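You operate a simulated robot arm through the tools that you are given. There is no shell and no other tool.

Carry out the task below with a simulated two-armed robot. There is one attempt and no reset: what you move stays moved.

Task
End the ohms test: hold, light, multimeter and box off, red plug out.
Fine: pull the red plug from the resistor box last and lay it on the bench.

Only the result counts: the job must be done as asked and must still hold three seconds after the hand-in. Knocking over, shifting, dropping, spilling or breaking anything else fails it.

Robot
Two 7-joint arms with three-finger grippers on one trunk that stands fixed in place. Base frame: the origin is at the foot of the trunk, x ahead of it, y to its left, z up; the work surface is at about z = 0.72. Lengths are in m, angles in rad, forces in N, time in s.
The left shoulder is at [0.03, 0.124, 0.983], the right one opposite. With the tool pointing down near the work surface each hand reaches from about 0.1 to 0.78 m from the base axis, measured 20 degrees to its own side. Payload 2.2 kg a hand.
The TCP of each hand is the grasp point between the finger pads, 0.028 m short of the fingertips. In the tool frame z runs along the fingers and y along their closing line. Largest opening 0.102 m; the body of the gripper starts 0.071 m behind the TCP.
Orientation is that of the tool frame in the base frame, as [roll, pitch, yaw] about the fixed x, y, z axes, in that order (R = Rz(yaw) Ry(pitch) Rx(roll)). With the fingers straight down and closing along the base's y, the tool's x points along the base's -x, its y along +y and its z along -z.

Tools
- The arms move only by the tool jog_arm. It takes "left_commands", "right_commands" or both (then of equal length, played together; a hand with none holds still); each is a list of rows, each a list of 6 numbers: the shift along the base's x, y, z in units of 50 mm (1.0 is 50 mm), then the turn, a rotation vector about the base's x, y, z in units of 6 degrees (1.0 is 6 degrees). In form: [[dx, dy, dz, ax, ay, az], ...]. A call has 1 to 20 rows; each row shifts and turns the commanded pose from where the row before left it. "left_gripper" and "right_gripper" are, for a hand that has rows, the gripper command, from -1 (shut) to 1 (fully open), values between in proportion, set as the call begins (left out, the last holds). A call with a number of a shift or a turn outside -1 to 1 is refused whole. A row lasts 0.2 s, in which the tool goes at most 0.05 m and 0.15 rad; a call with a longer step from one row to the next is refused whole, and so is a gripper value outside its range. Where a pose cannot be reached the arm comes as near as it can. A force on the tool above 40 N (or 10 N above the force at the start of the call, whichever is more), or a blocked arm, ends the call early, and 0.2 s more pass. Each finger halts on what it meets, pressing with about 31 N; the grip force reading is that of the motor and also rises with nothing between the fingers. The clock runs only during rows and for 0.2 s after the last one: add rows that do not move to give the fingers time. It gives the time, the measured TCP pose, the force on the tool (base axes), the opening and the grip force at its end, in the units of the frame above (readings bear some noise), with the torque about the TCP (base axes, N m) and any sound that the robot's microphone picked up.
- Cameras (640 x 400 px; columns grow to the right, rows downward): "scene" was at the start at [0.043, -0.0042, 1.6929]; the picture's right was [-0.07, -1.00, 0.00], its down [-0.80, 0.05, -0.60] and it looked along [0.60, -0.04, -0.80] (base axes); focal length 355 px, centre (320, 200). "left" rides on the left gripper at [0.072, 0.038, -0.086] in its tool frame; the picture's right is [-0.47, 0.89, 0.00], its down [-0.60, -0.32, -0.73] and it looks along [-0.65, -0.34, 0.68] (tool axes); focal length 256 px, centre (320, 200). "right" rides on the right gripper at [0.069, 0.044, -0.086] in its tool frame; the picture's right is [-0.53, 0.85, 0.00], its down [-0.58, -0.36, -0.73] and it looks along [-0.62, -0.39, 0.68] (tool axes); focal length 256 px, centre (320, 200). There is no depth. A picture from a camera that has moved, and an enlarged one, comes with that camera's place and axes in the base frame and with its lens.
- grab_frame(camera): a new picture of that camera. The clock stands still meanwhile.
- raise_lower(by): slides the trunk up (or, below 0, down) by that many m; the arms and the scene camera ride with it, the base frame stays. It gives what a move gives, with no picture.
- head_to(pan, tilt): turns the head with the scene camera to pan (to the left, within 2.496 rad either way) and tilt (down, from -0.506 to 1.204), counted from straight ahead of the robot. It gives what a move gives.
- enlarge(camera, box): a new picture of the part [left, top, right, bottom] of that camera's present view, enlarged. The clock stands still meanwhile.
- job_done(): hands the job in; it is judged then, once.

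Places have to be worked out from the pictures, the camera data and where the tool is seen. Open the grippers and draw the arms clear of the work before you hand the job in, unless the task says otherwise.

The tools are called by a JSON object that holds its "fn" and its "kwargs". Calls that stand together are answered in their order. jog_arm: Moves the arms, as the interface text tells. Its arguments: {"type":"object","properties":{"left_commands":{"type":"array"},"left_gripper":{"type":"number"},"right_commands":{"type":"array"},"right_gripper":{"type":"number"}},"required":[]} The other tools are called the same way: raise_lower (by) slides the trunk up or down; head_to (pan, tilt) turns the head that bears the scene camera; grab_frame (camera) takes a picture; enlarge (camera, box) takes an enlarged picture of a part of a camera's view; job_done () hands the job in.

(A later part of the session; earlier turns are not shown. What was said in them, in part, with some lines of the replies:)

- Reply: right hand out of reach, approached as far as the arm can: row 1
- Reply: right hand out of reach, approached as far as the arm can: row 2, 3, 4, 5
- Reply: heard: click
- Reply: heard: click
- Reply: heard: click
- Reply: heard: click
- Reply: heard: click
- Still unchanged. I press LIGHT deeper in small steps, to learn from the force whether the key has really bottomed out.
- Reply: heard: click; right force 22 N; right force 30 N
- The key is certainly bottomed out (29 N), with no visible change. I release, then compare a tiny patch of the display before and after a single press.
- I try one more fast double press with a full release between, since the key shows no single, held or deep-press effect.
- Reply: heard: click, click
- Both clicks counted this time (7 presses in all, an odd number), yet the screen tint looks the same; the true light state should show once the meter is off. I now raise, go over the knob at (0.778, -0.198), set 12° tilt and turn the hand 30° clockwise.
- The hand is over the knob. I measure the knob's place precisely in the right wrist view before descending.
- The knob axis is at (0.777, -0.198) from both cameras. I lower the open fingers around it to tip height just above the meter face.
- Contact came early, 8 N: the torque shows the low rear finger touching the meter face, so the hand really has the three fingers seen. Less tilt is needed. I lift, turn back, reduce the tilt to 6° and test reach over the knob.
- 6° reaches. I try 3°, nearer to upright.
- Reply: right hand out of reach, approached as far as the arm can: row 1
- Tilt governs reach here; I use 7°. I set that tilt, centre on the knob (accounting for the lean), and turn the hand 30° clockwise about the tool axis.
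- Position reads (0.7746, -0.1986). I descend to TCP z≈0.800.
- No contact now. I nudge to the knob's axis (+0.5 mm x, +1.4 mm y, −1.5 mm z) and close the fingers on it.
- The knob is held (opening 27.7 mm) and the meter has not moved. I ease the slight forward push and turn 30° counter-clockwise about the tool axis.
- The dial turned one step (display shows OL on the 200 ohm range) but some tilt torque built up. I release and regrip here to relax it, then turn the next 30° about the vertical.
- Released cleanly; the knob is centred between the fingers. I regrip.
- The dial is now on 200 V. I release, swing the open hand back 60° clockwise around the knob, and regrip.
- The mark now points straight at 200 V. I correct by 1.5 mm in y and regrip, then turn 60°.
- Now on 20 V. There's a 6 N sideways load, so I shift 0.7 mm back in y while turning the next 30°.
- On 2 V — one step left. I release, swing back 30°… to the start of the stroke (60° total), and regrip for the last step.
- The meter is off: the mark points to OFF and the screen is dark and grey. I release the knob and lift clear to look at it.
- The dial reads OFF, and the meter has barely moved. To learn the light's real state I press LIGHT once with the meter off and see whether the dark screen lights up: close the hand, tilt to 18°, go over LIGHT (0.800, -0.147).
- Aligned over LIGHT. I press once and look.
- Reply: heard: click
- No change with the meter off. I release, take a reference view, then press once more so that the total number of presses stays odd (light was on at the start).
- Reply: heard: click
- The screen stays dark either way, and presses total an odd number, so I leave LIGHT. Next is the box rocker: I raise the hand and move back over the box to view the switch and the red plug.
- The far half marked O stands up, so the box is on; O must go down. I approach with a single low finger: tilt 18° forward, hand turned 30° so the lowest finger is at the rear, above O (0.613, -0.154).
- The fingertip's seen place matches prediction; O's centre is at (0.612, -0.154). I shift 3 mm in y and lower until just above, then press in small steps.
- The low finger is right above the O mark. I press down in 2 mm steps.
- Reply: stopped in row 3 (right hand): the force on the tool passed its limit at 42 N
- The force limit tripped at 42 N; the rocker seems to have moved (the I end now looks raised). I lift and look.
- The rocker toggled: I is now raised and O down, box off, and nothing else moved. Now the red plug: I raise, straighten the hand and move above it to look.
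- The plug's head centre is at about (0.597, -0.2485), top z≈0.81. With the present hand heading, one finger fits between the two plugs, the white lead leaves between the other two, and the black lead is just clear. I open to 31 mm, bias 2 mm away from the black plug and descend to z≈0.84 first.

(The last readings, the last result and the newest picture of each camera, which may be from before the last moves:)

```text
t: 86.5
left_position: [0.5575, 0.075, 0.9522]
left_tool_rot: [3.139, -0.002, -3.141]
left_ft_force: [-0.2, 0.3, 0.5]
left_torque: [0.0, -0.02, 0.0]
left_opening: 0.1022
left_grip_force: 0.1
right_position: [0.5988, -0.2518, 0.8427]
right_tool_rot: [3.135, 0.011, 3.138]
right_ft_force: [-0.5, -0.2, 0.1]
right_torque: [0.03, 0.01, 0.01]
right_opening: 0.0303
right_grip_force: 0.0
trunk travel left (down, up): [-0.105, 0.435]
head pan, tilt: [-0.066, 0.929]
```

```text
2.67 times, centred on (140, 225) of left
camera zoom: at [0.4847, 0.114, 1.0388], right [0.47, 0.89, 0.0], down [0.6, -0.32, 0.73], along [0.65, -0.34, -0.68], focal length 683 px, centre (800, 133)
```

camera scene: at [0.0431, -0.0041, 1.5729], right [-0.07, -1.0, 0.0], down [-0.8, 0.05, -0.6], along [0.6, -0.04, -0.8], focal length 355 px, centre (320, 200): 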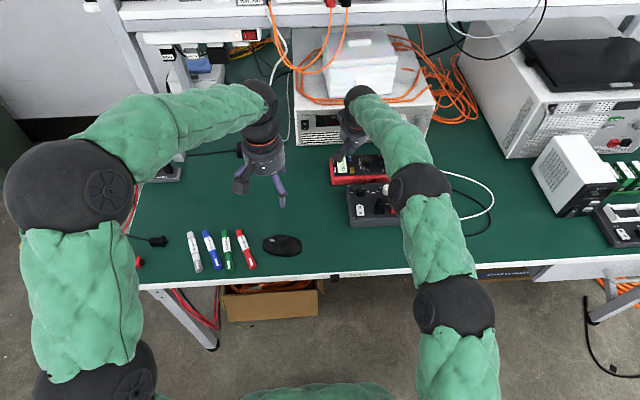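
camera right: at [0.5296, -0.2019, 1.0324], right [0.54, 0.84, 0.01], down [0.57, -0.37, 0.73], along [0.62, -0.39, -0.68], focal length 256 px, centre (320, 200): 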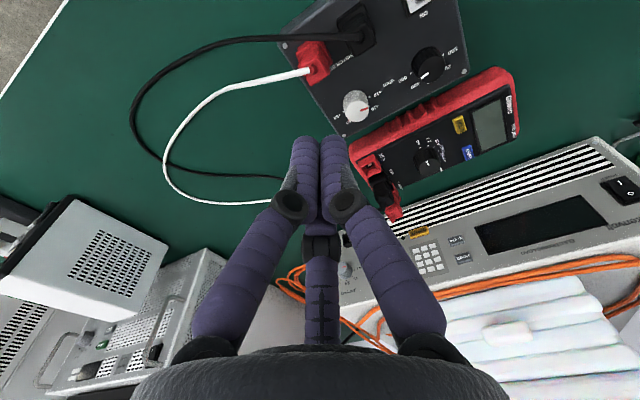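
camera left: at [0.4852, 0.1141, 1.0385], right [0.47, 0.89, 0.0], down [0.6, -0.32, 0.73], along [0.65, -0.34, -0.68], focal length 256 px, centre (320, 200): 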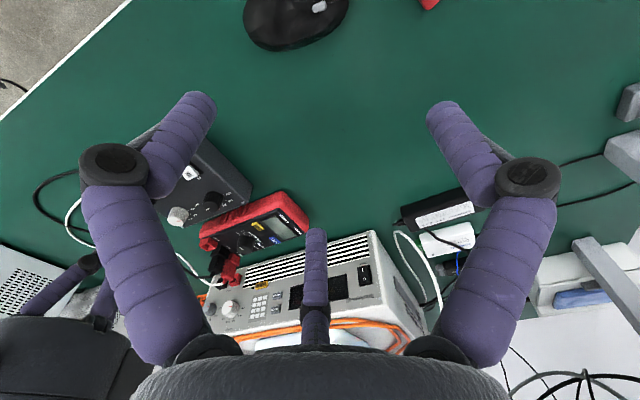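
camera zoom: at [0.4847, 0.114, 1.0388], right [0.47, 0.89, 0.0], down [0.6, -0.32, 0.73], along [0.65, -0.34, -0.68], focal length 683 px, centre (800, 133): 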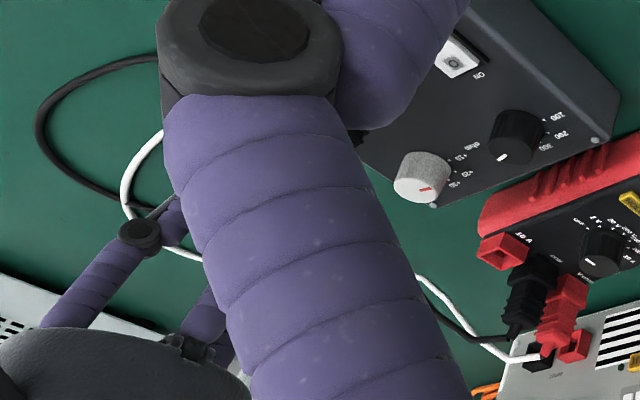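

The rear-left finger would come down beside the white lead, so I turn the hand 8° clockwise and shift slightly to sit between the two leads, then descend carefully.

{"fn": "jog_arm", "kwargs": {"right_commands": [[-0.02, 0.015, 0, 0, 0, -0.67], [-0.02, 0.015, 0, 0, 0, -0.67], [0, 0, -0.1, 0, 0, 0], [0, 0, -0.1, 0, 0, 0], [0, 0, 0, 0, 0, 0]]}}

{"fn": "enlarge", "kwargs": {"camera": "right", "box": [200, 40, 440, 190]}}

{"fn": "enlarge", "kwargs": {"camera": "scene", "box": [366, 180, 430, 220]}}

```text
t: 87.7
left_position: [0.5565, 0.0747, 0.9505]
left_tool_rot: [3.141, 0.0, 3.141]
left_ft_force: [-0.5, -0.3, -0.6]
left_torque: [-0.01, 0.01, -0.03]
left_opening: 0.102
left_grip_force: 0.1
right_position: [0.5952, -0.2498, 0.8339]
right_tool_rot: [3.135, 0.011, 3.0]
right_ft_force: [0.2, 0.6, 0.0]
right_torque: [-0.01, 0.03, 0.01]
right_opening: 0.0305
right_grip_force: 0.0
trunk travel left (down, up): [-0.105, 0.435]
head pan, tilt: [-0.066, 0.929]
```

```text
2.67 times, centred on (320, 115) of right
camera zoom: at [0.5331, -0.1969, 0.9196], right [0.65, 0.76, 0.01], down [0.51, -0.45, 0.73], along [0.56, -0.47, -0.68], focal length 683 px, centre (320, 427)
```

zoom: 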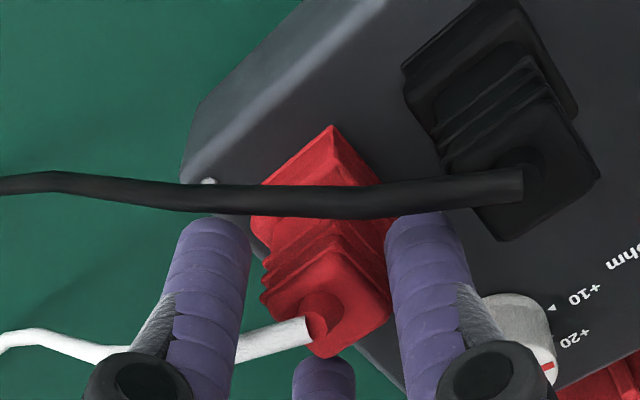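

```text
10.00 times, centred on (398, 200) of scene
camera zoom: at [0.043, -0.0041, 1.5729], right [-0.07, -1.0, 0.0], down [-0.8, 0.05, -0.6], along [0.6, -0.04, -0.8], focal length 3549 px, centre (-460, 200)
```

zoom: 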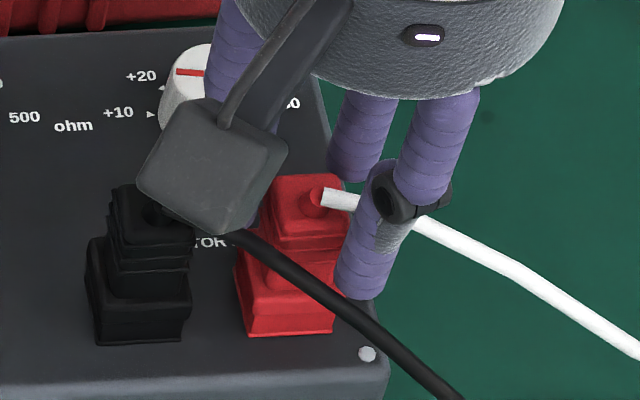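

The finger tips straddle the plug with the white lead passing behind the rear finger and the black lead still clear. I shift 1.5 mm in x and descend further.

{"fn": "jog_arm", "kwargs": {"right_commands": [[0.03, -0.01, -0.08, 0, 0, 0], [0, 0, -0.08, 0, 0, 0], [0, 0, -0.08, 0, 0, 0], [0, 0, -0.06, 0, 0, 0], [0, 0, 0, 0, 0, 0]]}}

{"fn": "enlarge", "kwargs": {"camera": "right", "box": [200, 60, 440, 210]}}

{"fn": "enlarge", "kwargs": {"camera": "scene", "box": [366, 180, 430, 220]}}

```text
t: 88.9
left_position: [0.5574, 0.0759, 0.9527]
left_tool_rot: [3.141, 0.001, -3.14]
left_ft_force: [-0.4, 0.1, 0.1]
left_torque: [-0.01, 0.01, 0.03]
left_opening: 0.1019
left_grip_force: 0.0
right_position: [0.5941, -0.2489, 0.8174]
right_tool_rot: [3.136, 0.01, 2.999]
right_ft_force: [0.3, -0.1, -0.4]
right_torque: [-0.02, 0.02, -0.02]
right_opening: 0.0303
right_grip_force: 0.1
trunk travel left (down, up): [-0.105, 0.435]
head pan, tilt: [-0.066, 0.929]
```

```text
2.67 times, centred on (320, 135) of right
camera zoom: at [0.5331, -0.1967, 0.9045], right [0.65, 0.76, 0.01], down [0.51, -0.45, 0.73], along [0.56, -0.47, -0.68], focal length 683 px, centre (320, 373)
```

zoom: 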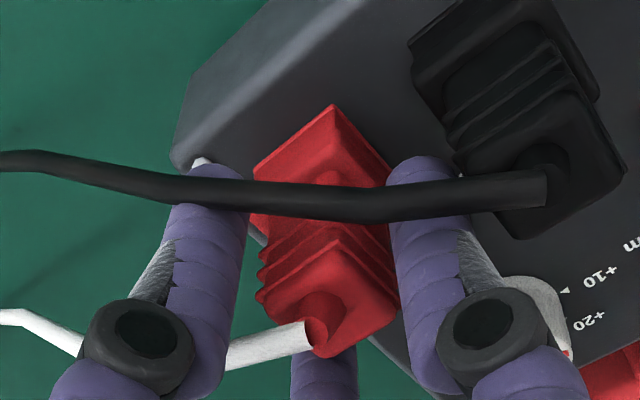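

```text
10.00 times, centred on (398, 200) of scene
camera zoom: at [0.043, -0.0041, 1.5729], right [-0.07, -1.0, 0.0], down [-0.8, 0.05, -0.6], along [0.6, -0.04, -0.8], focal length 3549 px, centre (-460, 200)
```

zoom: 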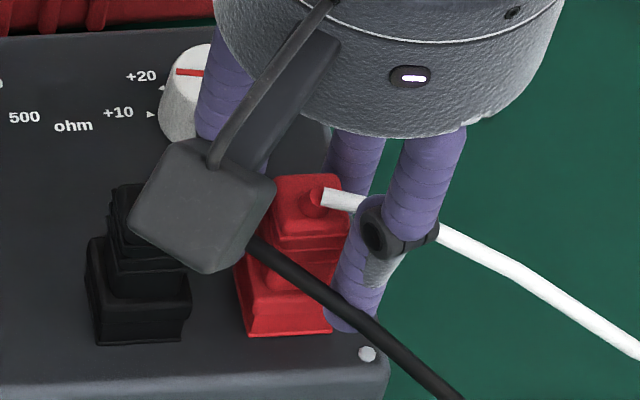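

Tips are down around the head with no contact; both leads clear. I nudge +1.5 mm x, +1 mm y, −3 mm z, then close on the plug.

{"fn": "jog_arm", "kwargs": {"right_commands": [[0.03, 0.02, -0.06, 0, 0, 0], [0, 0, 0, 0, 0, 0]]}}

{"fn": "jog_arm", "kwargs": {"right_commands": [[0, 0, 0, 0, 0, 0], [0, 0, 0, 0, 0, 0], [0, 0, 0, 0, 0, 0]], "right_gripper": -0.9}}

{"fn": "enlarge", "kwargs": {"camera": "right", "box": [200, 60, 440, 210]}}

{"fn": "enlarge", "kwargs": {"camera": "scene", "box": [350, 170, 430, 220]}}

```text
t: 89.5
left_position: [0.5582, 0.0755, 0.9517]
left_tool_rot: [3.14, 0.0, 3.14]
left_ft_force: [0.4, 0.2, 0.2]
left_torque: [0.0, 0.05, -0.01]
left_opening: 0.1021
left_grip_force: 0.0
right_position: [0.5965, -0.2496, 0.8143]
right_tool_rot: [3.134, 0.011, 2.998]
right_ft_force: [-1.1, -0.5, 0.4]
right_torque: [0.01, 0.0, 0.01]
right_opening: 0.0308
right_grip_force: 0.0
trunk travel left (down, up): [-0.105, 0.435]
head pan, tilt: [-0.066, 0.929]
```

```text
t: 90.3
left_position: [0.5571, 0.0748, 0.9522]
left_tool_rot: [3.141, 0.001, 3.141]
left_ft_force: [0.3, -0.6, 0.4]
left_torque: [0.0, 0.0, 0.04]
left_opening: 0.1021
left_grip_force: 0.1
right_position: [0.5976, -0.2483, 0.8137]
right_tool_rot: [3.134, 0.011, 2.999]
right_ft_force: [2.6, -3.7, -0.1]
right_torque: [-0.13, 0.01, 0.04]
right_opening: 0.0219
right_grip_force: 13.0
trunk travel left (down, up): [-0.105, 0.435]
head pan, tilt: [-0.066, 0.929]
```

```text
2.67 times, centred on (320, 135) of right
camera zoom: at [0.5348, -0.1965, 0.9007], right [0.65, 0.76, 0.01], down [0.51, -0.45, 0.73], along [0.56, -0.47, -0.68], focal length 683 px, centre (320, 373)
```

zoom: 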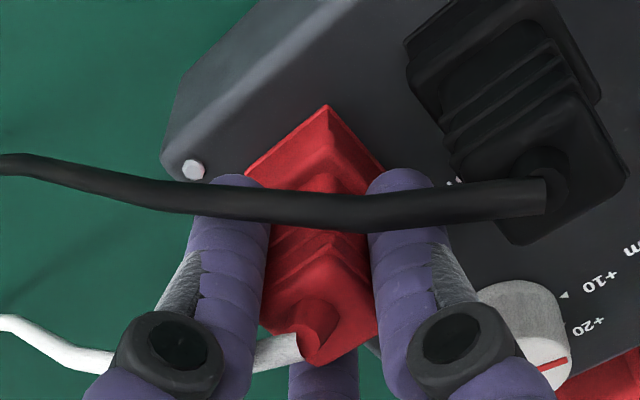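

```text
8.00 times, centred on (390, 195) of scene
camera zoom: at [0.0432, -0.0046, 1.5729], right [-0.07, -1.0, 0.0], down [-0.8, 0.05, -0.6], along [0.6, -0.04, -0.8], focal length 2839 px, centre (-240, 240)
```

zoom: 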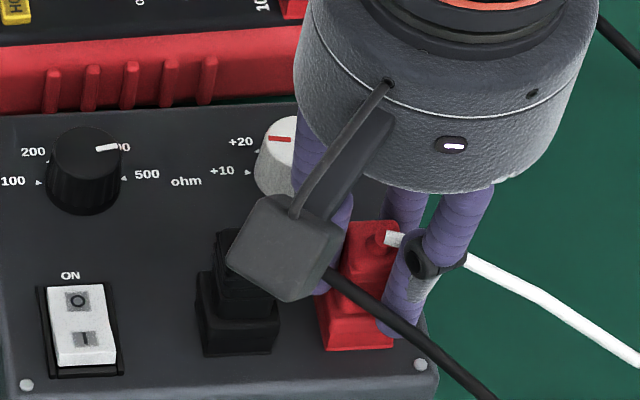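

The plug is gripped (opening 21.9 mm). I tighten and pull straight up a few millimetres, watching the force.

{"fn": "jog_arm", "kwargs": {"right_commands": [[0, 0, 0, 0, 0, 0], [0, 0, 0, 0, 0, 0], [0, 0, 0.04, 0, 0, 0], [0, 0, 0.04, 0, 0, 0], [0, 0, 0.04, 0, 0, 0]], "right_gripper": -1}}

{"fn": "enlarge", "kwargs": {"camera": "scene", "box": [350, 170, 430, 220]}}

```text
t: 91.5
left_position: [0.5566, 0.075, 0.9526]
left_tool_rot: [3.141, 0.0, -3.14]
left_ft_force: [0.2, 0.8, 0.1]
left_torque: [0.01, -0.02, 0.0]
left_opening: 0.102
left_grip_force: 0.0
right_position: [0.5978, -0.2488, 0.8216]
right_tool_rot: [3.134, 0.01, 3.001]
right_ft_force: [0.7, 0.1, 0.0]
right_torque: [0.01, 0.01, -0.01]
right_opening: 0.021
right_grip_force: 30.7
trunk travel left (down, up): [-0.105, 0.435]
head pan, tilt: [-0.066, 0.929]
```

```text
8.00 times, centred on (390, 195) of scene
camera zoom: at [0.0428, -0.0039, 1.5729], right [-0.07, -1.0, 0.0], down [-0.8, 0.05, -0.6], along [0.6, -0.04, -0.8], focal length 2839 px, centre (-240, 240)
```

zoom: 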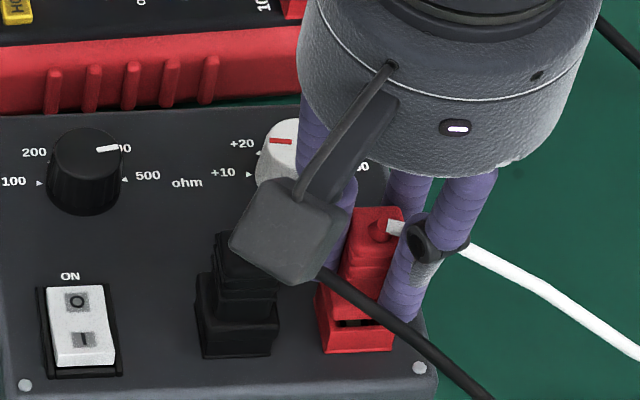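

The plug is sliding out (a gap has opened above the socket) with hardly any force. I lift it well clear.

{"fn": "jog_arm", "kwargs": {"right_commands": [[0, 0, 0.15, 0, 0, 0], [0, 0, 0.2, 0, 0, 0], [0, 0, 0.3, 0, 0, 0], [0, 0, 0.4, 0, 0, 0], [0, 0, 0.4, 0, 0, 0], [0, 0, 0.4, 0, 0, 0], [0, 0, 0, 0, 0, 0]]}}

{"fn": "grab_frame", "kwargs": {"camera": "scene"}}

{"fn": "grab_frame", "kwargs": {"camera": "right"}}

{"fn": "grab_frame", "kwargs": {"camera": "left"}}

```text
t: 93.1
left_position: [0.5577, 0.0756, 0.9516]
left_tool_rot: [-3.14, 0.0, 3.141]
left_ft_force: [-0.2, -0.2, 0.3]
left_torque: [-0.03, 0.0, -0.02]
left_opening: 0.1017
left_grip_force: 0.1
right_position: [0.5973, -0.2501, 0.913]
right_tool_rot: [3.135, 0.012, 2.999]
right_ft_force: [-0.7, 1.0, 0.3]
right_torque: [0.0, 0.02, 0.0]
right_opening: 0.0211
right_grip_force: 31.4
trunk travel left (down, up): [-0.105, 0.435]
head pan, tilt: [-0.066, 0.929]
```

```text
taken
camera scene: at [0.0432, -0.0042, 1.5728], right [-0.07, -1.0, 0.0], down [-0.8, 0.05, -0.6], along [0.6, -0.04, -0.8], focal length 355 px, centre (320, 200)
```

scene: 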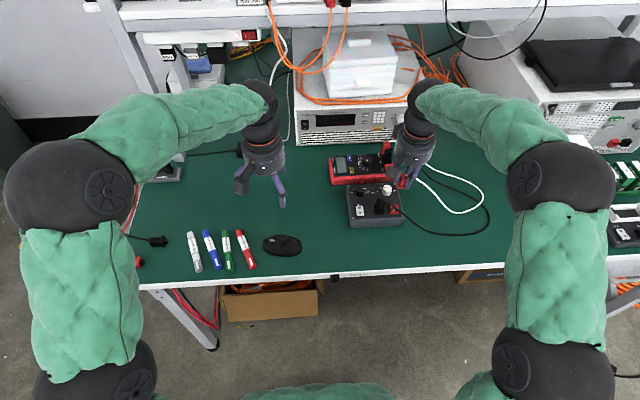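

```text
taken
camera right: at [0.5354, -0.198, 0.9994], right [0.65, 0.76, 0.01], down [0.51, -0.45, 0.73], along [0.56, -0.47, -0.68], focal length 256 px, centre (320, 200)
```

right: 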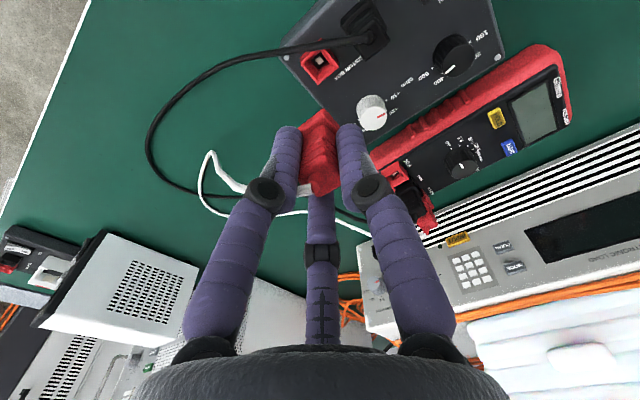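

```text
taken
camera left: at [0.4849, 0.1139, 1.0387], right [0.47, 0.89, 0.0], down [0.6, -0.32, 0.73], along [0.65, -0.34, -0.68], focal length 256 px, centre (320, 200)
```

left: 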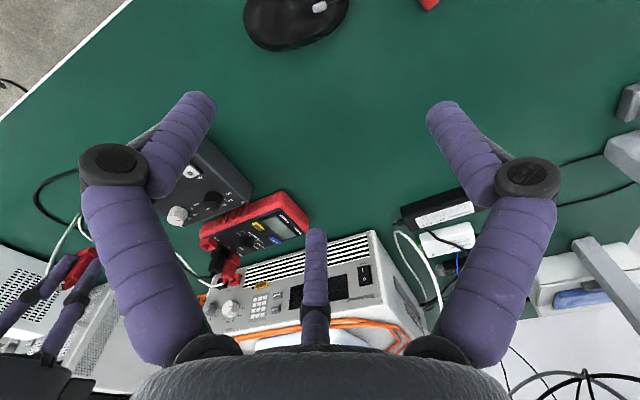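

The plug is out and held; box and meter stayed put. I look at the bench to the right of the box for a free spot to lay it.

{"fn": "enlarge", "kwargs": {"camera": "scene", "box": [370, 150, 530, 250]}}

{"fn": "enlarge", "kwargs": {"camera": "right", "box": [120, 20, 440, 220]}}

```text
4.00 times, centred on (450, 200) of scene
camera zoom: at [0.0432, -0.0042, 1.5728], right [-0.07, -1.0, 0.0], down [-0.8, 0.05, -0.6], along [0.6, -0.04, -0.8], focal length 1420 px, centre (-200, 200)
```

zoom: 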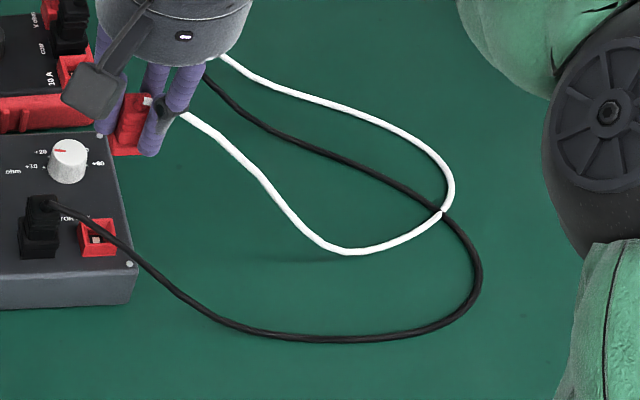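

```text
2.00 times, centred on (280, 120) of right
camera zoom: at [0.5354, -0.198, 0.9994], right [0.65, 0.76, 0.01], down [0.51, -0.45, 0.73], along [0.56, -0.47, -0.68], focal length 512 px, centre (400, 360)
```

zoom: 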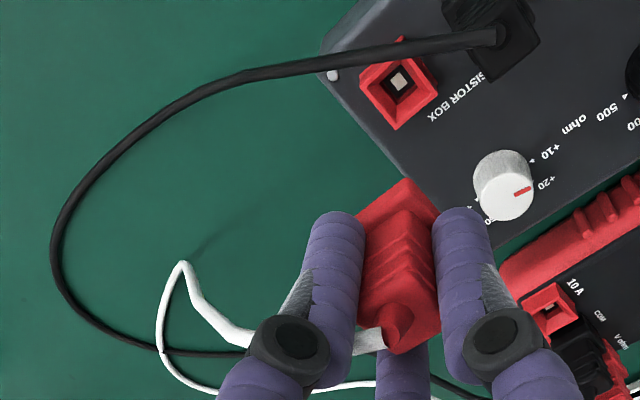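

Socket is empty now. I zoom on the held plug to see how far it sticks out below the fingertips.

{"fn": "enlarge", "kwargs": {"camera": "scene", "box": [385, 168, 421, 191]}}

{"fn": "enlarge", "kwargs": {"camera": "left", "box": [0, 230, 160, 330]}}

{"fn": "enlarge", "kwargs": {"camera": "right", "box": [270, 90, 390, 165]}}

```text
16.00 times, centred on (403, 180) of scene
camera zoom: at [0.0432, -0.0042, 1.5728], right [-0.07, -1.0, 0.0], down [-0.8, 0.05, -0.6], along [0.6, -0.04, -0.8], focal length 5678 px, centre (-1008, 528)
```

zoom: 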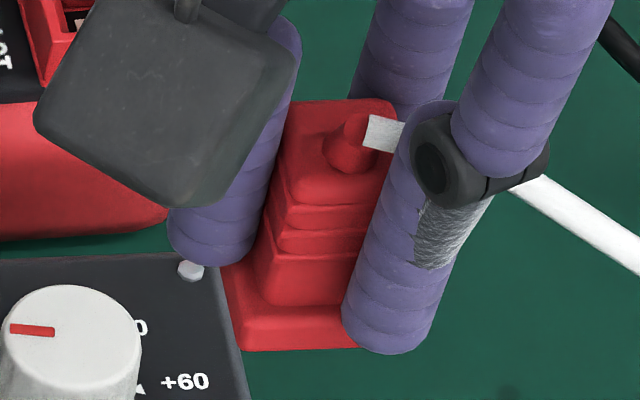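

```text
4.00 times, centred on (80, 280) of left
camera zoom: at [0.4849, 0.1139, 1.0387], right [0.47, 0.89, 0.0], down [0.6, -0.32, 0.73], along [0.65, -0.34, -0.68], focal length 1024 px, centre (1280, -120)
```

zoom: 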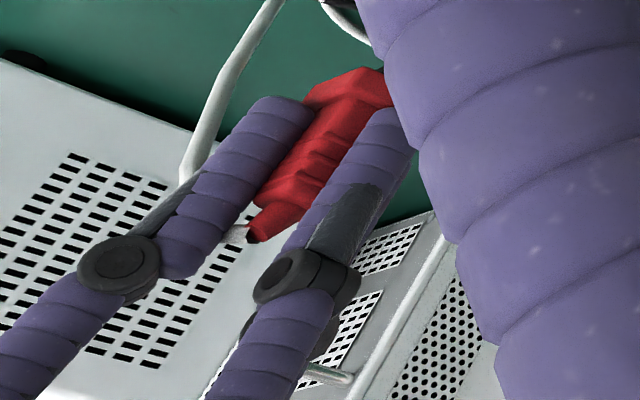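

```text
5.33 times, centred on (330, 128) of right
camera zoom: at [0.5354, -0.198, 0.9994], right [0.65, 0.76, 0.01], down [0.51, -0.45, 0.73], along [0.56, -0.47, -0.68], focal length 1365 px, centre (267, 587)
```

zoom: 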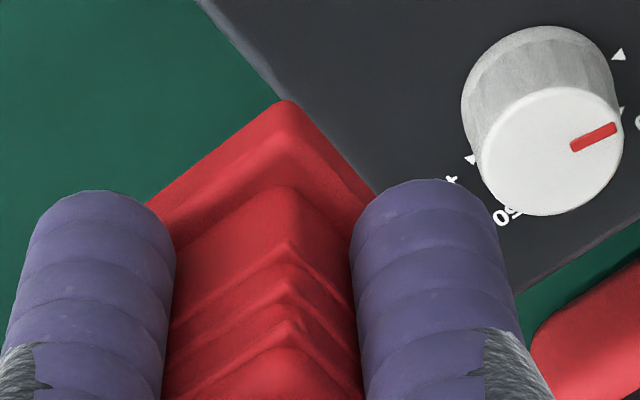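

The plug's base reaches about 38 mm below the TCP. I carry it right to the free bench patch around (0.625, -0.37), then tip the hand 50° so the plug's nose points left (+y), camera side up, to lay it down gently.

{"fn": "jog_arm", "kwargs": {"right_commands": [[0.1, -0.3, 0, 0, 0, 0], [0.15, -0.5, 0, 0, 0, 0], [0.15, -0.6, 0, 0, 0, 0], [0.15, -0.6, 0, 0, 0, 0], [0, -0.4, 0, 0, 0, 1], [0, 0, 0, 1, 0, 0], [0, 0, 0, 1, 0, 0], [0, 0, 0, 1, 0, 0], [0, 0, 0, 1, 0, 0], [0, 0, 0, 1, 0, 0], [0, 0, 0, 1, 0, 0], [0, 0, 0, 1, 0, 0], [0, 0, 0, 1, 0, 0], [0, 0, 0, 0.33, 0, 0], [0, 0, 0, 0, 0, 0]]}}

{"fn": "grab_frame", "kwargs": {"camera": "scene"}}

{"fn": "grab_frame", "kwargs": {"camera": "right"}}

{"fn": "enlarge", "kwargs": {"camera": "scene", "box": [390, 130, 550, 230]}}

```text
t: 96.3
left_position: [0.557, 0.0754, 0.9515]
left_tool_rot: [3.142, -0.003, -3.141]
left_ft_force: [0.0, -0.3, -0.3]
left_torque: [-0.02, -0.02, 0.03]
left_opening: 0.1018
left_grip_force: 0.2
right_position: [0.6241, -0.3691, 0.9141]
right_tool_rot: [2.262, -0.02, 3.11]
right_ft_force: [0.1, 0.0, -0.1]
right_torque: [0.01, 0.03, -0.03]
right_opening: 0.0211
right_grip_force: 31.1
trunk travel left (down, up): [-0.105, 0.435]
head pan, tilt: [-0.066, 0.929]
```

```text
taken
camera scene: at [0.043, -0.0042, 1.5729], right [-0.07, -1.0, 0.0], down [-0.8, 0.05, -0.6], along [0.6, -0.04, -0.8], focal length 355 px, centre (320, 200)
```

scene: 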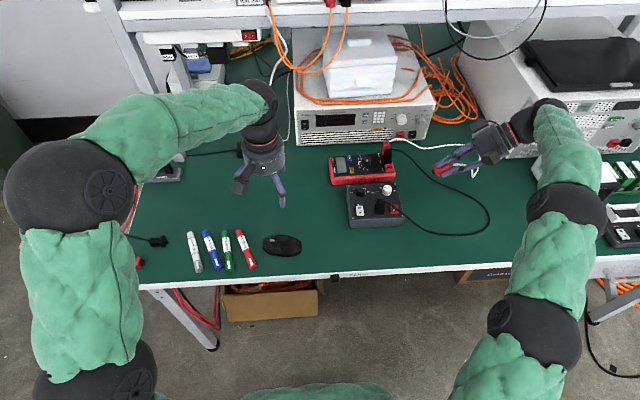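

```text
taken
camera right: at [0.5579, -0.4046, 1.0044], right [0.57, 0.52, 0.64], down [0.55, -0.81, 0.17], along [0.61, 0.26, -0.75], focal length 256 px, centre (320, 200)
```

right: 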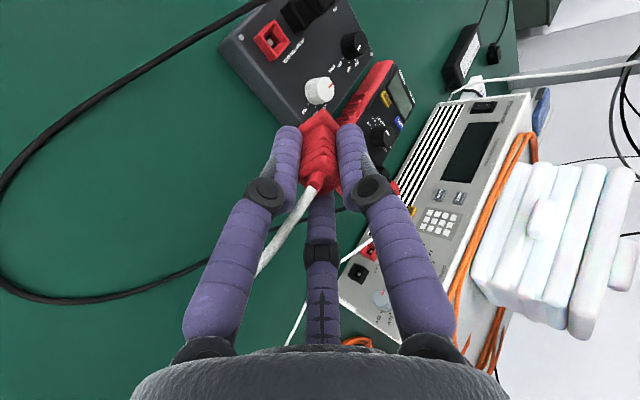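

```text
4.00 times, centred on (470, 180) of scene
camera zoom: at [0.043, -0.0042, 1.5729], right [-0.07, -1.0, 0.0], down [-0.8, 0.05, -0.6], along [0.6, -0.04, -0.8], focal length 1420 px, centre (-280, 280)
```

zoom: 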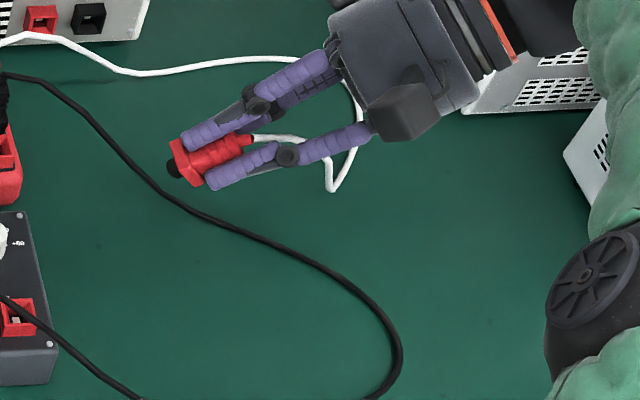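

The plug (with a black nose) is tipped and the white lead has slack. I lower it to about 1 cm above the bench.

{"fn": "jog_arm", "kwargs": {"right_commands": [[0, 0, -0.4, 0, 0, 0], [0, 0, -0.6, 0, 0, 0], [0, 0, -0.6, 0, 0, 0], [0, 0, -0.6, 0, 0, 0], [0, 0, -0.4, 0, 0, 0], [0, 0, -0.3, 0, 0, 0], [0, 0, 0, 0, 0, 0]]}}

{"fn": "enlarge", "kwargs": {"camera": "scene", "box": [390, 150, 550, 250]}}

{"fn": "grab_frame", "kwargs": {"camera": "right"}}

```text
t: 97.9
left_position: [0.5568, 0.074, 0.9521]
left_tool_rot: [-3.139, -0.001, -3.141]
left_ft_force: [0.6, -0.7, -0.1]
left_torque: [-0.01, 0.04, 0.01]
left_opening: 0.102
left_grip_force: 0.0
right_position: [0.6247, -0.3694, 0.7678]
right_tool_rot: [2.262, -0.022, 3.108]
right_ft_force: [0.0, 0.3, -0.5]
right_torque: [0.01, 0.0, -0.03]
right_opening: 0.021
right_grip_force: 30.9
trunk travel left (down, up): [-0.105, 0.435]
head pan, tilt: [-0.066, 0.929]
```

```text
4.00 times, centred on (470, 200) of scene
camera zoom: at [0.043, -0.0042, 1.5729], right [-0.07, -1.0, 0.0], down [-0.8, 0.05, -0.6], along [0.6, -0.04, -0.8], focal length 1420 px, centre (-280, 200)
```

zoom: 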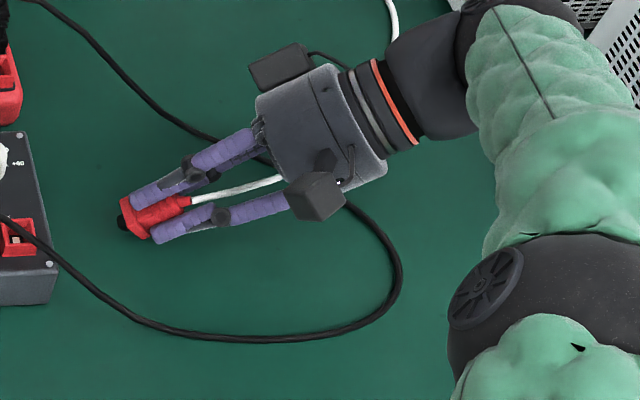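

```text
taken
camera right: at [0.557, -0.405, 0.8586], right [0.57, 0.52, 0.64], down [0.55, -0.81, 0.17], along [0.61, 0.26, -0.75], focal length 256 px, centre (320, 200)
```

right: 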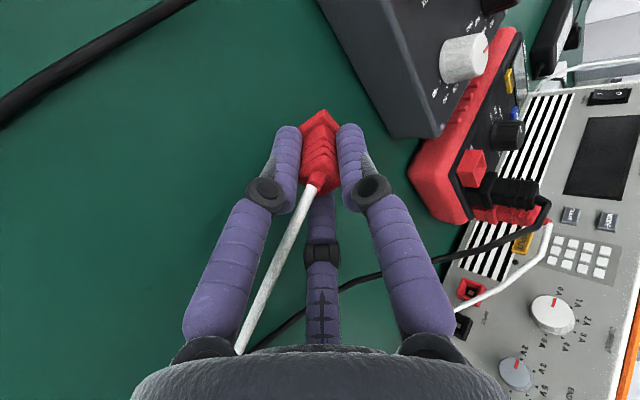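

All clear and no contact yet. I lower in 2 mm steps until the nose touches the bench.

{"fn": "jog_arm", "kwargs": {"right_commands": [[0, 0, -0.04, 0, 0, 0], [0, 0, -0.04, 0, 0, 0], [0, 0, -0.04, 0, 0, 0], [0, 0, 0, 0, 0, 0]]}}

{"fn": "jog_arm", "kwargs": {"right_commands": [[0, 0, -0.04, 0, 0, 0], [0, 0, -0.04, 0, 0, 0], [0, 0, 0, 0, 0, 0]]}}

{"fn": "enlarge", "kwargs": {"camera": "scene", "box": [400, 180, 480, 230]}}

```text
t: 98.9
left_position: [0.5583, 0.0747, 0.9527]
left_tool_rot: [-3.141, 0.0, -3.141]
left_ft_force: [-0.1, 0.4, -0.1]
left_torque: [0.01, -0.02, -0.02]
left_opening: 0.1021
left_grip_force: 0.1
right_position: [0.6251, -0.3686, 0.763]
right_tool_rot: [2.264, -0.024, 3.109]
right_ft_force: [-0.6, 0.1, -0.3]
right_torque: [-0.01, -0.01, -0.02]
right_opening: 0.021
right_grip_force: 30.5
trunk travel left (down, up): [-0.105, 0.435]
head pan, tilt: [-0.066, 0.929]
```

```text
t: 99.7
left_position: [0.557, 0.0747, 0.9521]
left_tool_rot: [3.141, 0.0, 3.14]
left_ft_force: [1.2, -0.4, 0.7]
left_torque: [0.0, 0.03, 0.0]
left_opening: 0.1021
left_grip_force: 0.1
right_position: [0.6249, -0.3682, 0.7584]
right_tool_rot: [2.262, -0.023, 3.107]
right_ft_force: [0.3, -0.2, -0.3]
right_torque: [0.0, 0.01, 0.0]
right_opening: 0.0212
right_grip_force: 30.7
trunk travel left (down, up): [-0.105, 0.435]
head pan, tilt: [-0.066, 0.929]
```

```text
8.00 times, centred on (440, 205) of scene
camera zoom: at [0.043, -0.0042, 1.5729], right [-0.07, -1.0, 0.0], down [-0.8, 0.05, -0.6], along [0.6, -0.04, -0.8], focal length 2839 px, centre (-640, 160)
```

zoom: 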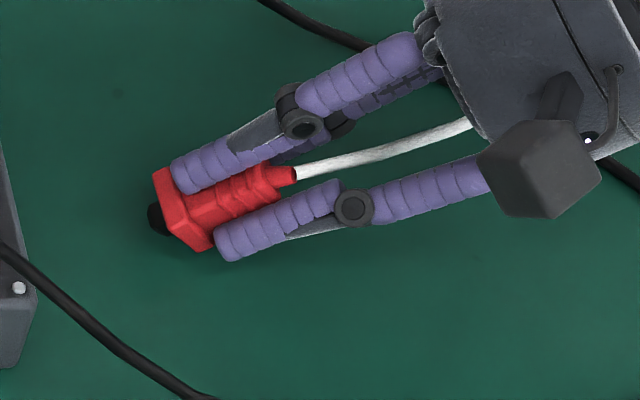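

Still no contact at 0.758. I continue down in small steps.

{"fn": "jog_arm", "kwargs": {"right_commands": [[0, 0, -0.04, 0, 0, 0], [0, 0, -0.03, 0, 0, 0], [0, 0, 0, 0, 0, 0]]}}

{"fn": "jog_arm", "kwargs": {"right_commands": [[0, 0, -0.03, 0, 0, 0], [0, 0, 0, 0, 0, 0]]}}

{"fn": "jog_arm", "kwargs": {"right_commands": [[0, 0, -0.03, 0, 0, 0], [0, 0, 0, 0, 0, 0]]}}

{"fn": "grab_frame", "kwargs": {"camera": "right"}}

```text
t: 100.5
left_position: [0.5568, 0.0741, 0.9522]
left_tool_rot: [3.141, 0.0, 3.14]
left_ft_force: [-0.6, 0.6, 0.4]
left_torque: [0.04, -0.02, 0.03]
left_opening: 0.1019
left_grip_force: 0.1
right_position: [0.6248, -0.3689, 0.7574]
right_tool_rot: [2.264, -0.024, 3.107]
right_ft_force: [0.5, 0.5, -0.1]
right_torque: [-0.02, -0.03, 0.0]
right_opening: 0.0213
right_grip_force: 30.9
trunk travel left (down, up): [-0.105, 0.435]
head pan, tilt: [-0.066, 0.929]
```

```text
t: 101.1
left_position: [0.5576, 0.0751, 0.9518]
left_tool_rot: [-3.141, 0.0, -3.142]
left_ft_force: [-0.7, -0.2, 0.3]
left_torque: [0.0, 0.01, -0.01]
left_opening: 0.102
left_grip_force: 0.0
right_position: [0.625, -0.3685, 0.7559]
right_tool_rot: [2.263, -0.023, 3.107]
right_ft_force: [-0.1, 1.0, 0.1]
right_torque: [-0.03, -0.02, 0.0]
right_opening: 0.0213
right_grip_force: 30.9
trunk travel left (down, up): [-0.105, 0.435]
head pan, tilt: [-0.066, 0.929]
```

```text
t: 101.7
left_position: [0.5572, 0.0747, 0.9518]
left_tool_rot: [-3.141, 0.0, 3.141]
left_ft_force: [0.2, -0.1, 0.2]
left_torque: [0.02, 0.02, -0.01]
left_opening: 0.1021
left_grip_force: 0.1
right_position: [0.6253, -0.3688, 0.7528]
right_tool_rot: [2.265, -0.023, 3.109]
right_ft_force: [0.1, -0.2, -0.2]
right_torque: [-0.01, 0.02, -0.02]
right_opening: 0.021
right_grip_force: 31.0
trunk travel left (down, up): [-0.105, 0.435]
head pan, tilt: [-0.066, 0.929]
```

```text
taken
camera right: at [0.5576, -0.4055, 0.8436], right [0.57, 0.52, 0.64], down [0.55, -0.81, 0.17], along [0.61, 0.26, -0.75], focal length 256 px, centre (320, 200)
```

right: 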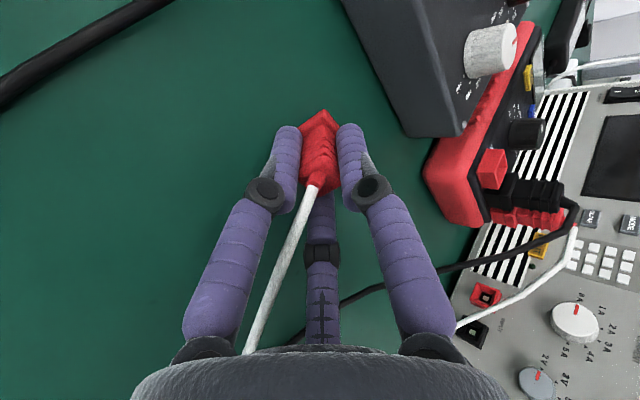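

Nearly there; contact is expected within a few millimetres. I continue in 1.5 mm steps.

{"fn": "jog_arm", "kwargs": {"right_commands": [[0, 0, -0.03, 0, 0, 0], [0, 0, 0, 0, 0, 0]]}}

{"fn": "jog_arm", "kwargs": {"right_commands": [[0, 0, -0.03, 0, 0, 0], [0, 0, 0, 0, 0, 0]]}}

{"fn": "enlarge", "kwargs": {"camera": "scene", "box": [400, 180, 480, 230]}}

```text
t: 102.3
left_position: [0.5561, 0.0759, 0.9526]
left_tool_rot: [3.141, 0.001, -3.141]
left_ft_force: [0.9, 0.0, 0.1]
left_torque: [0.0, -0.02, -0.01]
left_opening: 0.1019
left_grip_force: 0.0
right_position: [0.6246, -0.3687, 0.7504]
right_tool_rot: [2.264, -0.024, 3.108]
right_ft_force: [0.6, 0.9, 0.1]
right_torque: [0.02, 0.01, -0.02]
right_opening: 0.0211
right_grip_force: 30.8
trunk travel left (down, up): [-0.105, 0.435]
head pan, tilt: [-0.066, 0.929]
```

```text
t: 102.9
left_position: [0.5561, 0.0745, 0.953]
left_tool_rot: [-3.14, 0.0, -3.141]
left_ft_force: [-0.6, 0.5, 0.3]
left_torque: [-0.02, 0.01, 0.01]
left_opening: 0.102
left_grip_force: 0.0
right_position: [0.6238, -0.3691, 0.7504]
right_tool_rot: [2.264, -0.02, 3.107]
right_ft_force: [0.2, -1.9, 9.8]
right_torque: [0.29, 0.02, -0.01]
right_opening: 0.0213
right_grip_force: 31.6
trunk travel left (down, up): [-0.105, 0.435]
head pan, tilt: [-0.066, 0.929]
```

```text
8.00 times, centred on (440, 205) of scene
camera zoom: at [0.0421, -0.0039, 1.573], right [-0.07, -1.0, 0.0], down [-0.8, 0.05, -0.6], along [0.6, -0.04, -0.8], focal length 2839 px, centre (-640, 160)
```

zoom: 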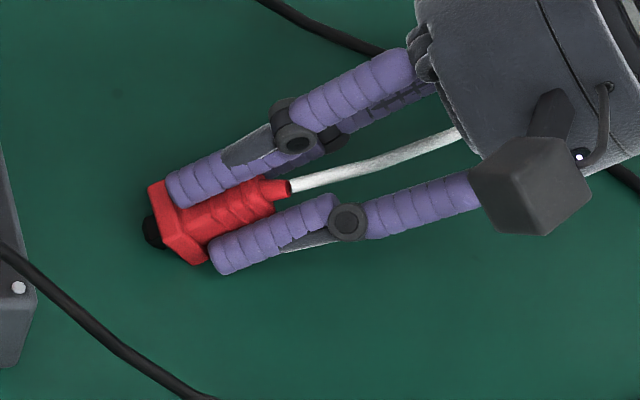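

The plug's base is on the bench (10 N, felt at the nose side). I lift 3 mm to relieve, then open slightly so it settles down between the lower fingers.

{"fn": "jog_arm", "kwargs": {"right_commands": [[0, 0, 0.06, 0, 0, 0], [0, 0, 0, 0, 0, 0]]}}

{"fn": "jog_arm", "kwargs": {"right_commands": [[0, 0, 0.02, 0, 0, 0], [0, 0, 0.02, 0, 0, 0], [0, 0, 0, 0, 0, 0], [0, 0, 0, 0, 0, 0]], "right_gripper": -0.35}}

{"fn": "enlarge", "kwargs": {"camera": "scene", "box": [400, 180, 480, 230]}}

{"fn": "grab_frame", "kwargs": {"camera": "right"}}

```text
t: 103.5
left_position: [0.5573, 0.0762, 0.952]
left_tool_rot: [-3.141, 0.0, 3.141]
left_ft_force: [0.3, -0.5, 0.1]
left_torque: [-0.01, -0.03, 0.0]
left_opening: 0.1023
left_grip_force: 0.1
right_position: [0.6239, -0.367, 0.7511]
right_tool_rot: [2.261, -0.024, 3.11]
right_ft_force: [-0.6, 0.8, -0.1]
right_torque: [-0.02, 0.01, -0.03]
right_opening: 0.0211
right_grip_force: 31.3
trunk travel left (down, up): [-0.105, 0.435]
head pan, tilt: [-0.066, 0.929]
```

```text
t: 104.5
left_position: [0.5568, 0.0734, 0.9522]
left_tool_rot: [-3.141, 0.001, 3.141]
left_ft_force: [0.2, 0.1, -0.7]
left_torque: [0.0, 0.02, 0.02]
left_opening: 0.1019
left_grip_force: 0.0
right_position: [0.6247, -0.369, 0.7541]
right_tool_rot: [2.263, -0.022, 3.11]
right_ft_force: [-0.3, 0.1, 0.5]
right_torque: [0.04, 0.02, 0.01]
right_opening: 0.0333
right_grip_force: 0.1
trunk travel left (down, up): [-0.105, 0.435]
head pan, tilt: [-0.066, 0.929]
```

```text
8.00 times, centred on (440, 205) of scene
camera zoom: at [0.043, -0.0042, 1.5729], right [-0.07, -1.0, 0.0], down [-0.8, 0.05, -0.6], along [0.6, -0.04, -0.8], focal length 2839 px, centre (-640, 160)
```

zoom: 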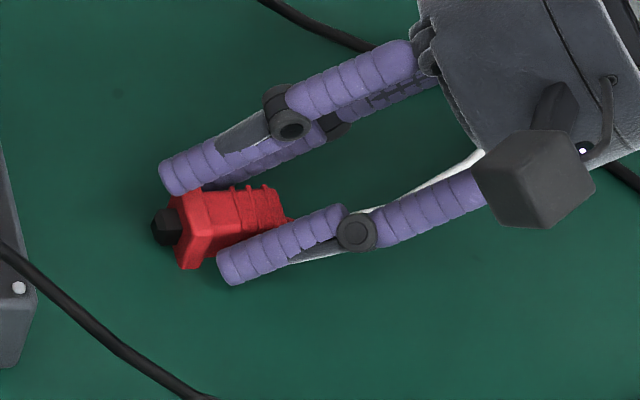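

```text
taken
camera right: at [0.5573, -0.4048, 0.8448], right [0.57, 0.52, 0.64], down [0.55, -0.81, 0.17], along [0.61, 0.26, -0.75], focal length 256 px, centre (320, 200)
```

right: 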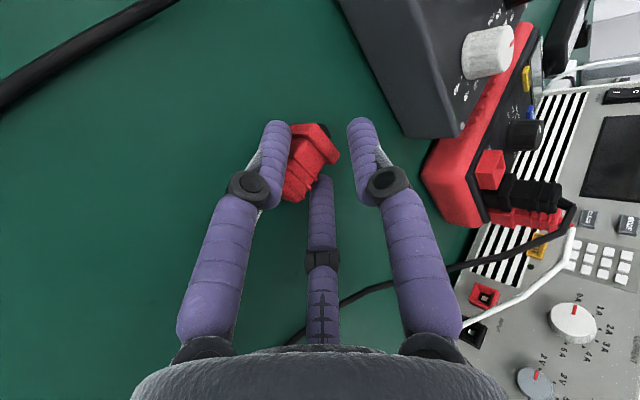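

The plug now lies on the bench between the fingers. I open a bit more while rising straight up and backing away.

{"fn": "jog_arm", "kwargs": {"right_commands": [[0, 0, 0.06, 0, 0, 0], [0, 0, 0.08, 0, 0, 0], [0, 0, 0.1, 0, 0, 0], [0, 0, 0.1, 0, 0, 0], [0, 0, 0.2, 0, 0, 0], [0, 0, 0, 0, 0, 0]], "right_gripper": -0.05}}

{"fn": "enlarge", "kwargs": {"camera": "scene", "box": [400, 170, 480, 220]}}

{"fn": "grab_frame", "kwargs": {"camera": "right"}}

```text
t: 105.9
left_position: [0.5572, 0.0742, 0.9528]
left_tool_rot: [3.14, 0.001, 3.141]
left_ft_force: [-0.4, -0.1, 0.3]
left_torque: [-0.02, 0.02, -0.01]
left_opening: 0.1022
left_grip_force: 0.1
right_position: [0.6241, -0.3689, 0.7834]
right_tool_rot: [2.263, -0.021, 3.109]
right_ft_force: [0.6, -0.6, -0.4]
right_torque: [-0.02, -0.02, -0.02]
right_opening: 0.0483
right_grip_force: 0.1
trunk travel left (down, up): [-0.105, 0.435]
head pan, tilt: [-0.066, 0.929]
```

```text
8.00 times, centred on (440, 195) of scene
camera zoom: at [0.043, -0.0042, 1.5729], right [-0.07, -1.0, 0.0], down [-0.8, 0.05, -0.6], along [0.6, -0.04, -0.8], focal length 2839 px, centre (-640, 240)
```

zoom: 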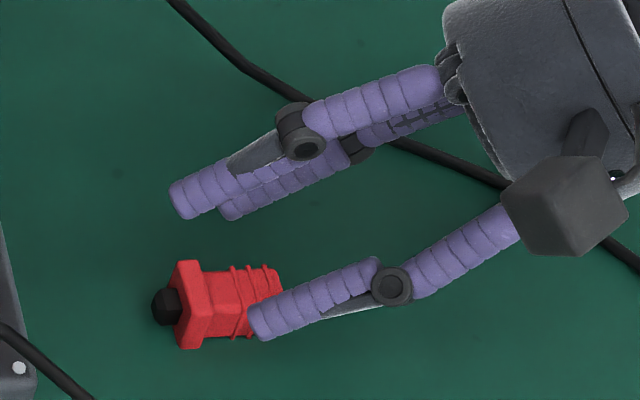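

```text
taken
camera right: at [0.5566, -0.4048, 0.873], right [0.57, 0.52, 0.64], down [0.55, -0.81, 0.17], along [0.61, 0.26, -0.75], focal length 256 px, centre (320, 200)
```

right: 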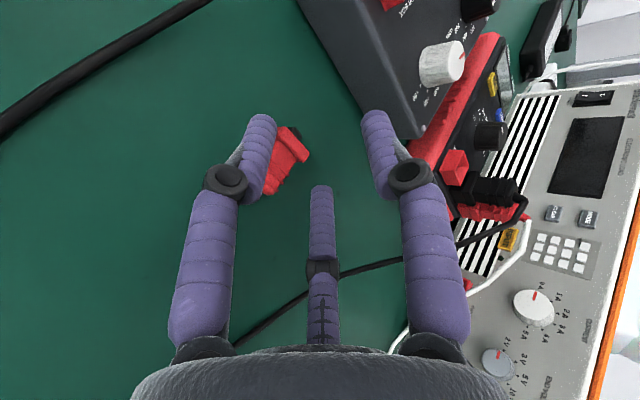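

The plug lies flat on the bench. I rise higher and check that the white lead doesn't catch on the hand.

{"fn": "jog_arm", "kwargs": {"right_commands": [[0, -0.1, 0.3, 0, 0, 0], [0, -0.1, 0.3, 0, 0, 0], [0, 0, 0.4, 0, 0, 0], [0, 0, 0.4, 0, 0, 0], [0, 0, 0, 0, 0, 0]]}}

{"fn": "enlarge", "kwargs": {"camera": "scene", "box": [390, 130, 550, 230]}}

{"fn": "grab_frame", "kwargs": {"camera": "right"}}

```text
t: 107.1
left_position: [0.5577, 0.0755, 0.9523]
left_tool_rot: [3.141, -0.001, -3.141]
left_ft_force: [-0.1, -0.7, -0.8]
left_torque: [0.03, 0.02, 0.02]
left_opening: 0.102
left_grip_force: 0.1
right_position: [0.6222, -0.3776, 0.8494]
right_tool_rot: [2.264, -0.023, 3.107]
right_ft_force: [0.0, 0.2, 0.1]
right_torque: [0.02, -0.02, -0.01]
right_opening: 0.0483
right_grip_force: 0.0
trunk travel left (down, up): [-0.105, 0.435]
head pan, tilt: [-0.066, 0.929]
```

```text
4.00 times, centred on (470, 180) of scene
camera zoom: at [0.0431, -0.0043, 1.5728], right [-0.07, -1.0, 0.0], down [-0.8, 0.05, -0.6], along [0.6, -0.04, -0.8], focal length 1420 px, centre (-280, 280)
```

zoom: 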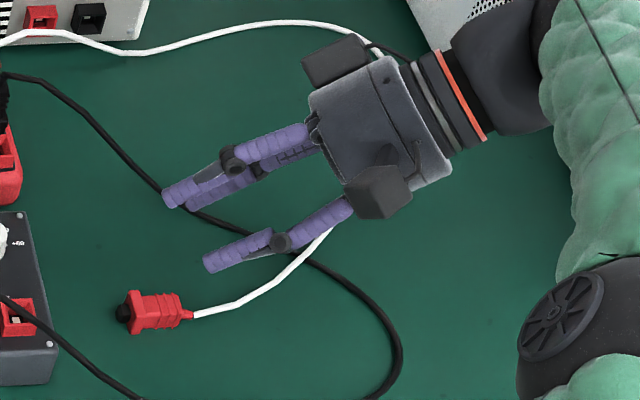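

```text
taken
camera right: at [0.5552, -0.4136, 0.9406], right [0.57, 0.52, 0.64], down [0.55, -0.81, 0.17], along [0.61, 0.26, -0.75], focal length 256 px, centre (320, 200)
```

right: 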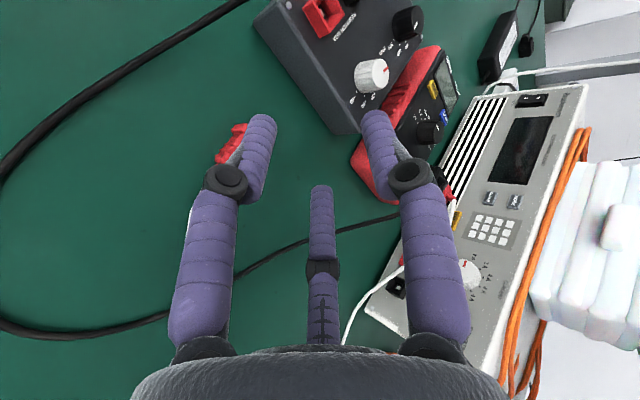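

The lead runs beneath the hand, free. I raise well up, untilt and draw the right arm back to its starting area.

{"fn": "jog_arm", "kwargs": {"right_commands": [[0, 0, 0.6, 0, 0, 0], [0, 0, 0.8, 0, 0, 0], [0, 0, 0.8, 0, 0, 0], [-0.2, 0, 0.4, -1, 0, 0], [-0.4, 0, 0, -1, 0, 0], [-0.4, 0, 0, -1, 0, 0], [-0.4, 0, 0, -1, 0, 0], [-0.4, 0, 0, -1, 0, 0], [-0.4, 0, 0, -1, 0, 0], [-0.4, 0, 0, -1, 0, 0], [-0.2, 0, 0, -1, 0, 0], [0, 0, 0, -0.33, 0, 0], [0, 0, 0, 0, 0, 0]], "right_gripper": 1}}

{"fn": "grab_frame", "kwargs": {"camera": "scene"}}

{"fn": "enlarge", "kwargs": {"camera": "scene", "box": [320, 130, 500, 242]}}

{"fn": "grab_frame", "kwargs": {"camera": "right"}}

```text
t: 109.9
left_position: [0.5571, 0.0742, 0.9516]
left_tool_rot: [-3.141, 0.0, 3.141]
left_ft_force: [1.5, 1.0, -0.8]
left_torque: [0.02, 0.0, -0.01]
left_opening: 0.1019
left_grip_force: 0.0
right_position: [0.4852, -0.3778, 0.9827]
right_tool_rot: [3.135, 0.011, 3.102]
right_ft_force: [0.8, -0.5, 0.0]
right_torque: [0.0, -0.04, 0.0]
right_opening: 0.1019
right_grip_force: 0.1
trunk travel left (down, up): [-0.105, 0.435]
head pan, tilt: [-0.066, 0.929]
```

```text
taken
camera scene: at [0.0429, -0.0042, 1.5729], right [-0.07, -1.0, 0.0], down [-0.8, 0.05, -0.6], along [0.6, -0.04, -0.8], focal length 355 px, centre (320, 200)
```

scene: 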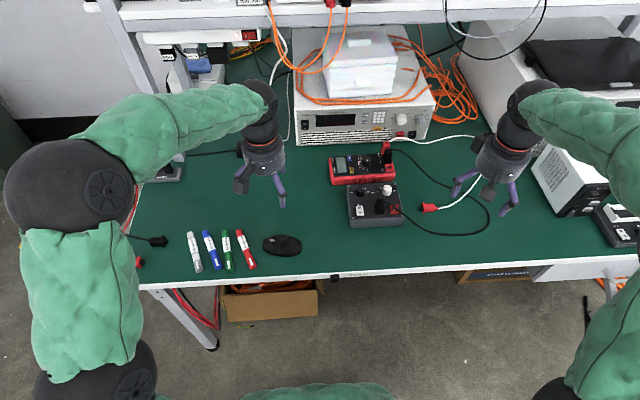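

```text
3.56 times, centred on (410, 186) of scene
camera zoom: at [0.0429, -0.0042, 1.5729], right [-0.07, -1.0, 0.0], down [-0.8, 0.05, -0.6], along [0.6, -0.04, -0.8], focal length 1262 px, centre (0, 250)
```

zoom: 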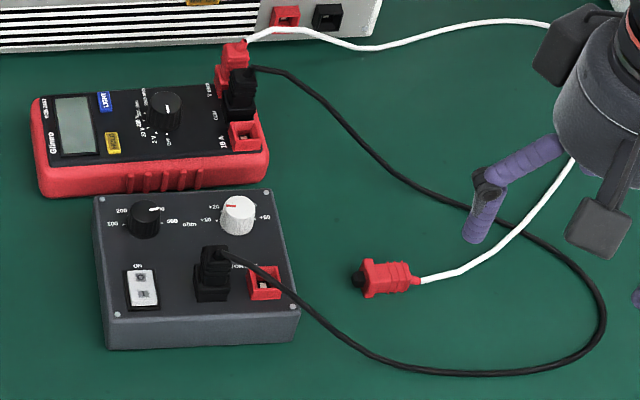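

```text
taken
camera right: at [0.4169, -0.3322, 1.0684], right [0.57, 0.82, 0.01], down [0.55, -0.39, 0.74], along [0.61, -0.41, -0.68], focal length 256 px, centre (320, 200)
```

right: 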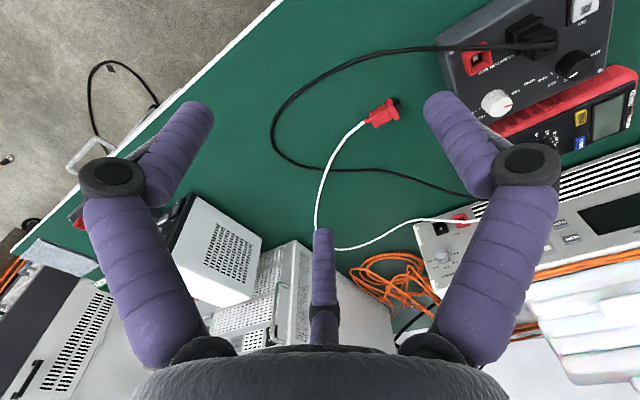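

Everything checks out except one point: the plug lies on the bench, its socket is empty, the rocker is on O, and the dial is on OFF with a dark screen. I couldn't see the LIGHT key's effect directly. Both hands are open and clear, so I let things settle, then hand in.

{"fn": "jog_arm", "kwargs": {"right_commands": [[0, 0, 0.3, 0, 0, 0], [0, 0, 0.3, 0, 0, 0], [0, 0, 0, 0, 0, 0], [0, 0, 0, 0, 0, 0], [0, 0, 0, 0, 0, 0], [0, 0, 0, 0, 0, 0]]}}

{"fn": "enlarge", "kwargs": {"camera": "scene", "box": [320, 130, 500, 242]}}

```text
t: 111.3
left_position: [0.5574, 0.0751, 0.9519]
left_tool_rot: [-3.14, -0.001, -3.14]
left_ft_force: [0.2, 0.6, -0.5]
left_torque: [-0.02, -0.01, 0.05]
left_opening: 0.1017
left_grip_force: 0.1
right_position: [0.4853, -0.3782, 1.0115]
right_tool_rot: [3.134, 0.011, 3.103]
right_ft_force: [0.2, -0.5, -0.7]
right_torque: [0.04, -0.02, 0.03]
right_opening: 0.102
right_grip_force: 0.1
trunk travel left (down, up): [-0.105, 0.435]
head pan, tilt: [-0.066, 0.929]
```

```text
3.56 times, centred on (410, 186) of scene
camera zoom: at [0.0429, -0.0042, 1.5729], right [-0.07, -1.0, 0.0], down [-0.8, 0.05, -0.6], along [0.6, -0.04, -0.8], focal length 1262 px, centre (0, 250)
```

zoom: 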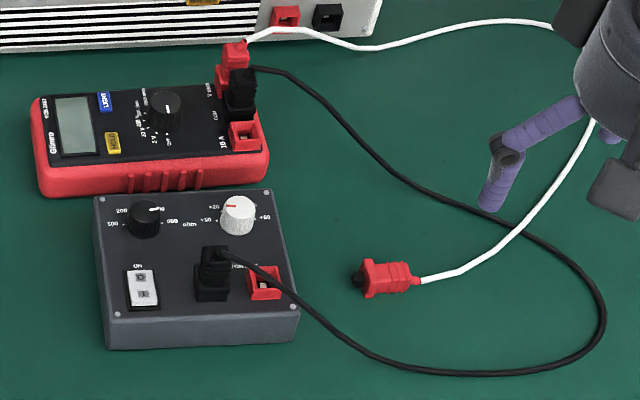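

The scene is still and both arms are clear of the work, so I hand the job in.

{"fn": "job_done", "kwargs": {}}

```text
The job is handed in.
```

I handed the job in, but I could not confirm that the multimeter's light is off. Everything else you asked for is done.

- **Hold:** off. One press made HOLD disappear from the display.
- **Light:** not confirmed. LIGHT clicked on every press, but short, long, deep and double presses made no visible change to the screen. I pressed it 9 times in all, 7 of them with the meter on. That is an odd number, so a simple on/off light that started on should now be off. The screen is dark now, but that may only be because the meter is off.
- **Multimeter:** off. The dial is turned to OFF and the screen is blank.
- **Resistor box:** off. The O side of the switch is down.
- **Red plug:** pulled from the box last and laid flat on the bench to the right of it, with its lead slack.

Turning the dial moved the meter by about 2 mm and 1°. I saw nothing else shifted, and both arms were open and clear at hand-in.
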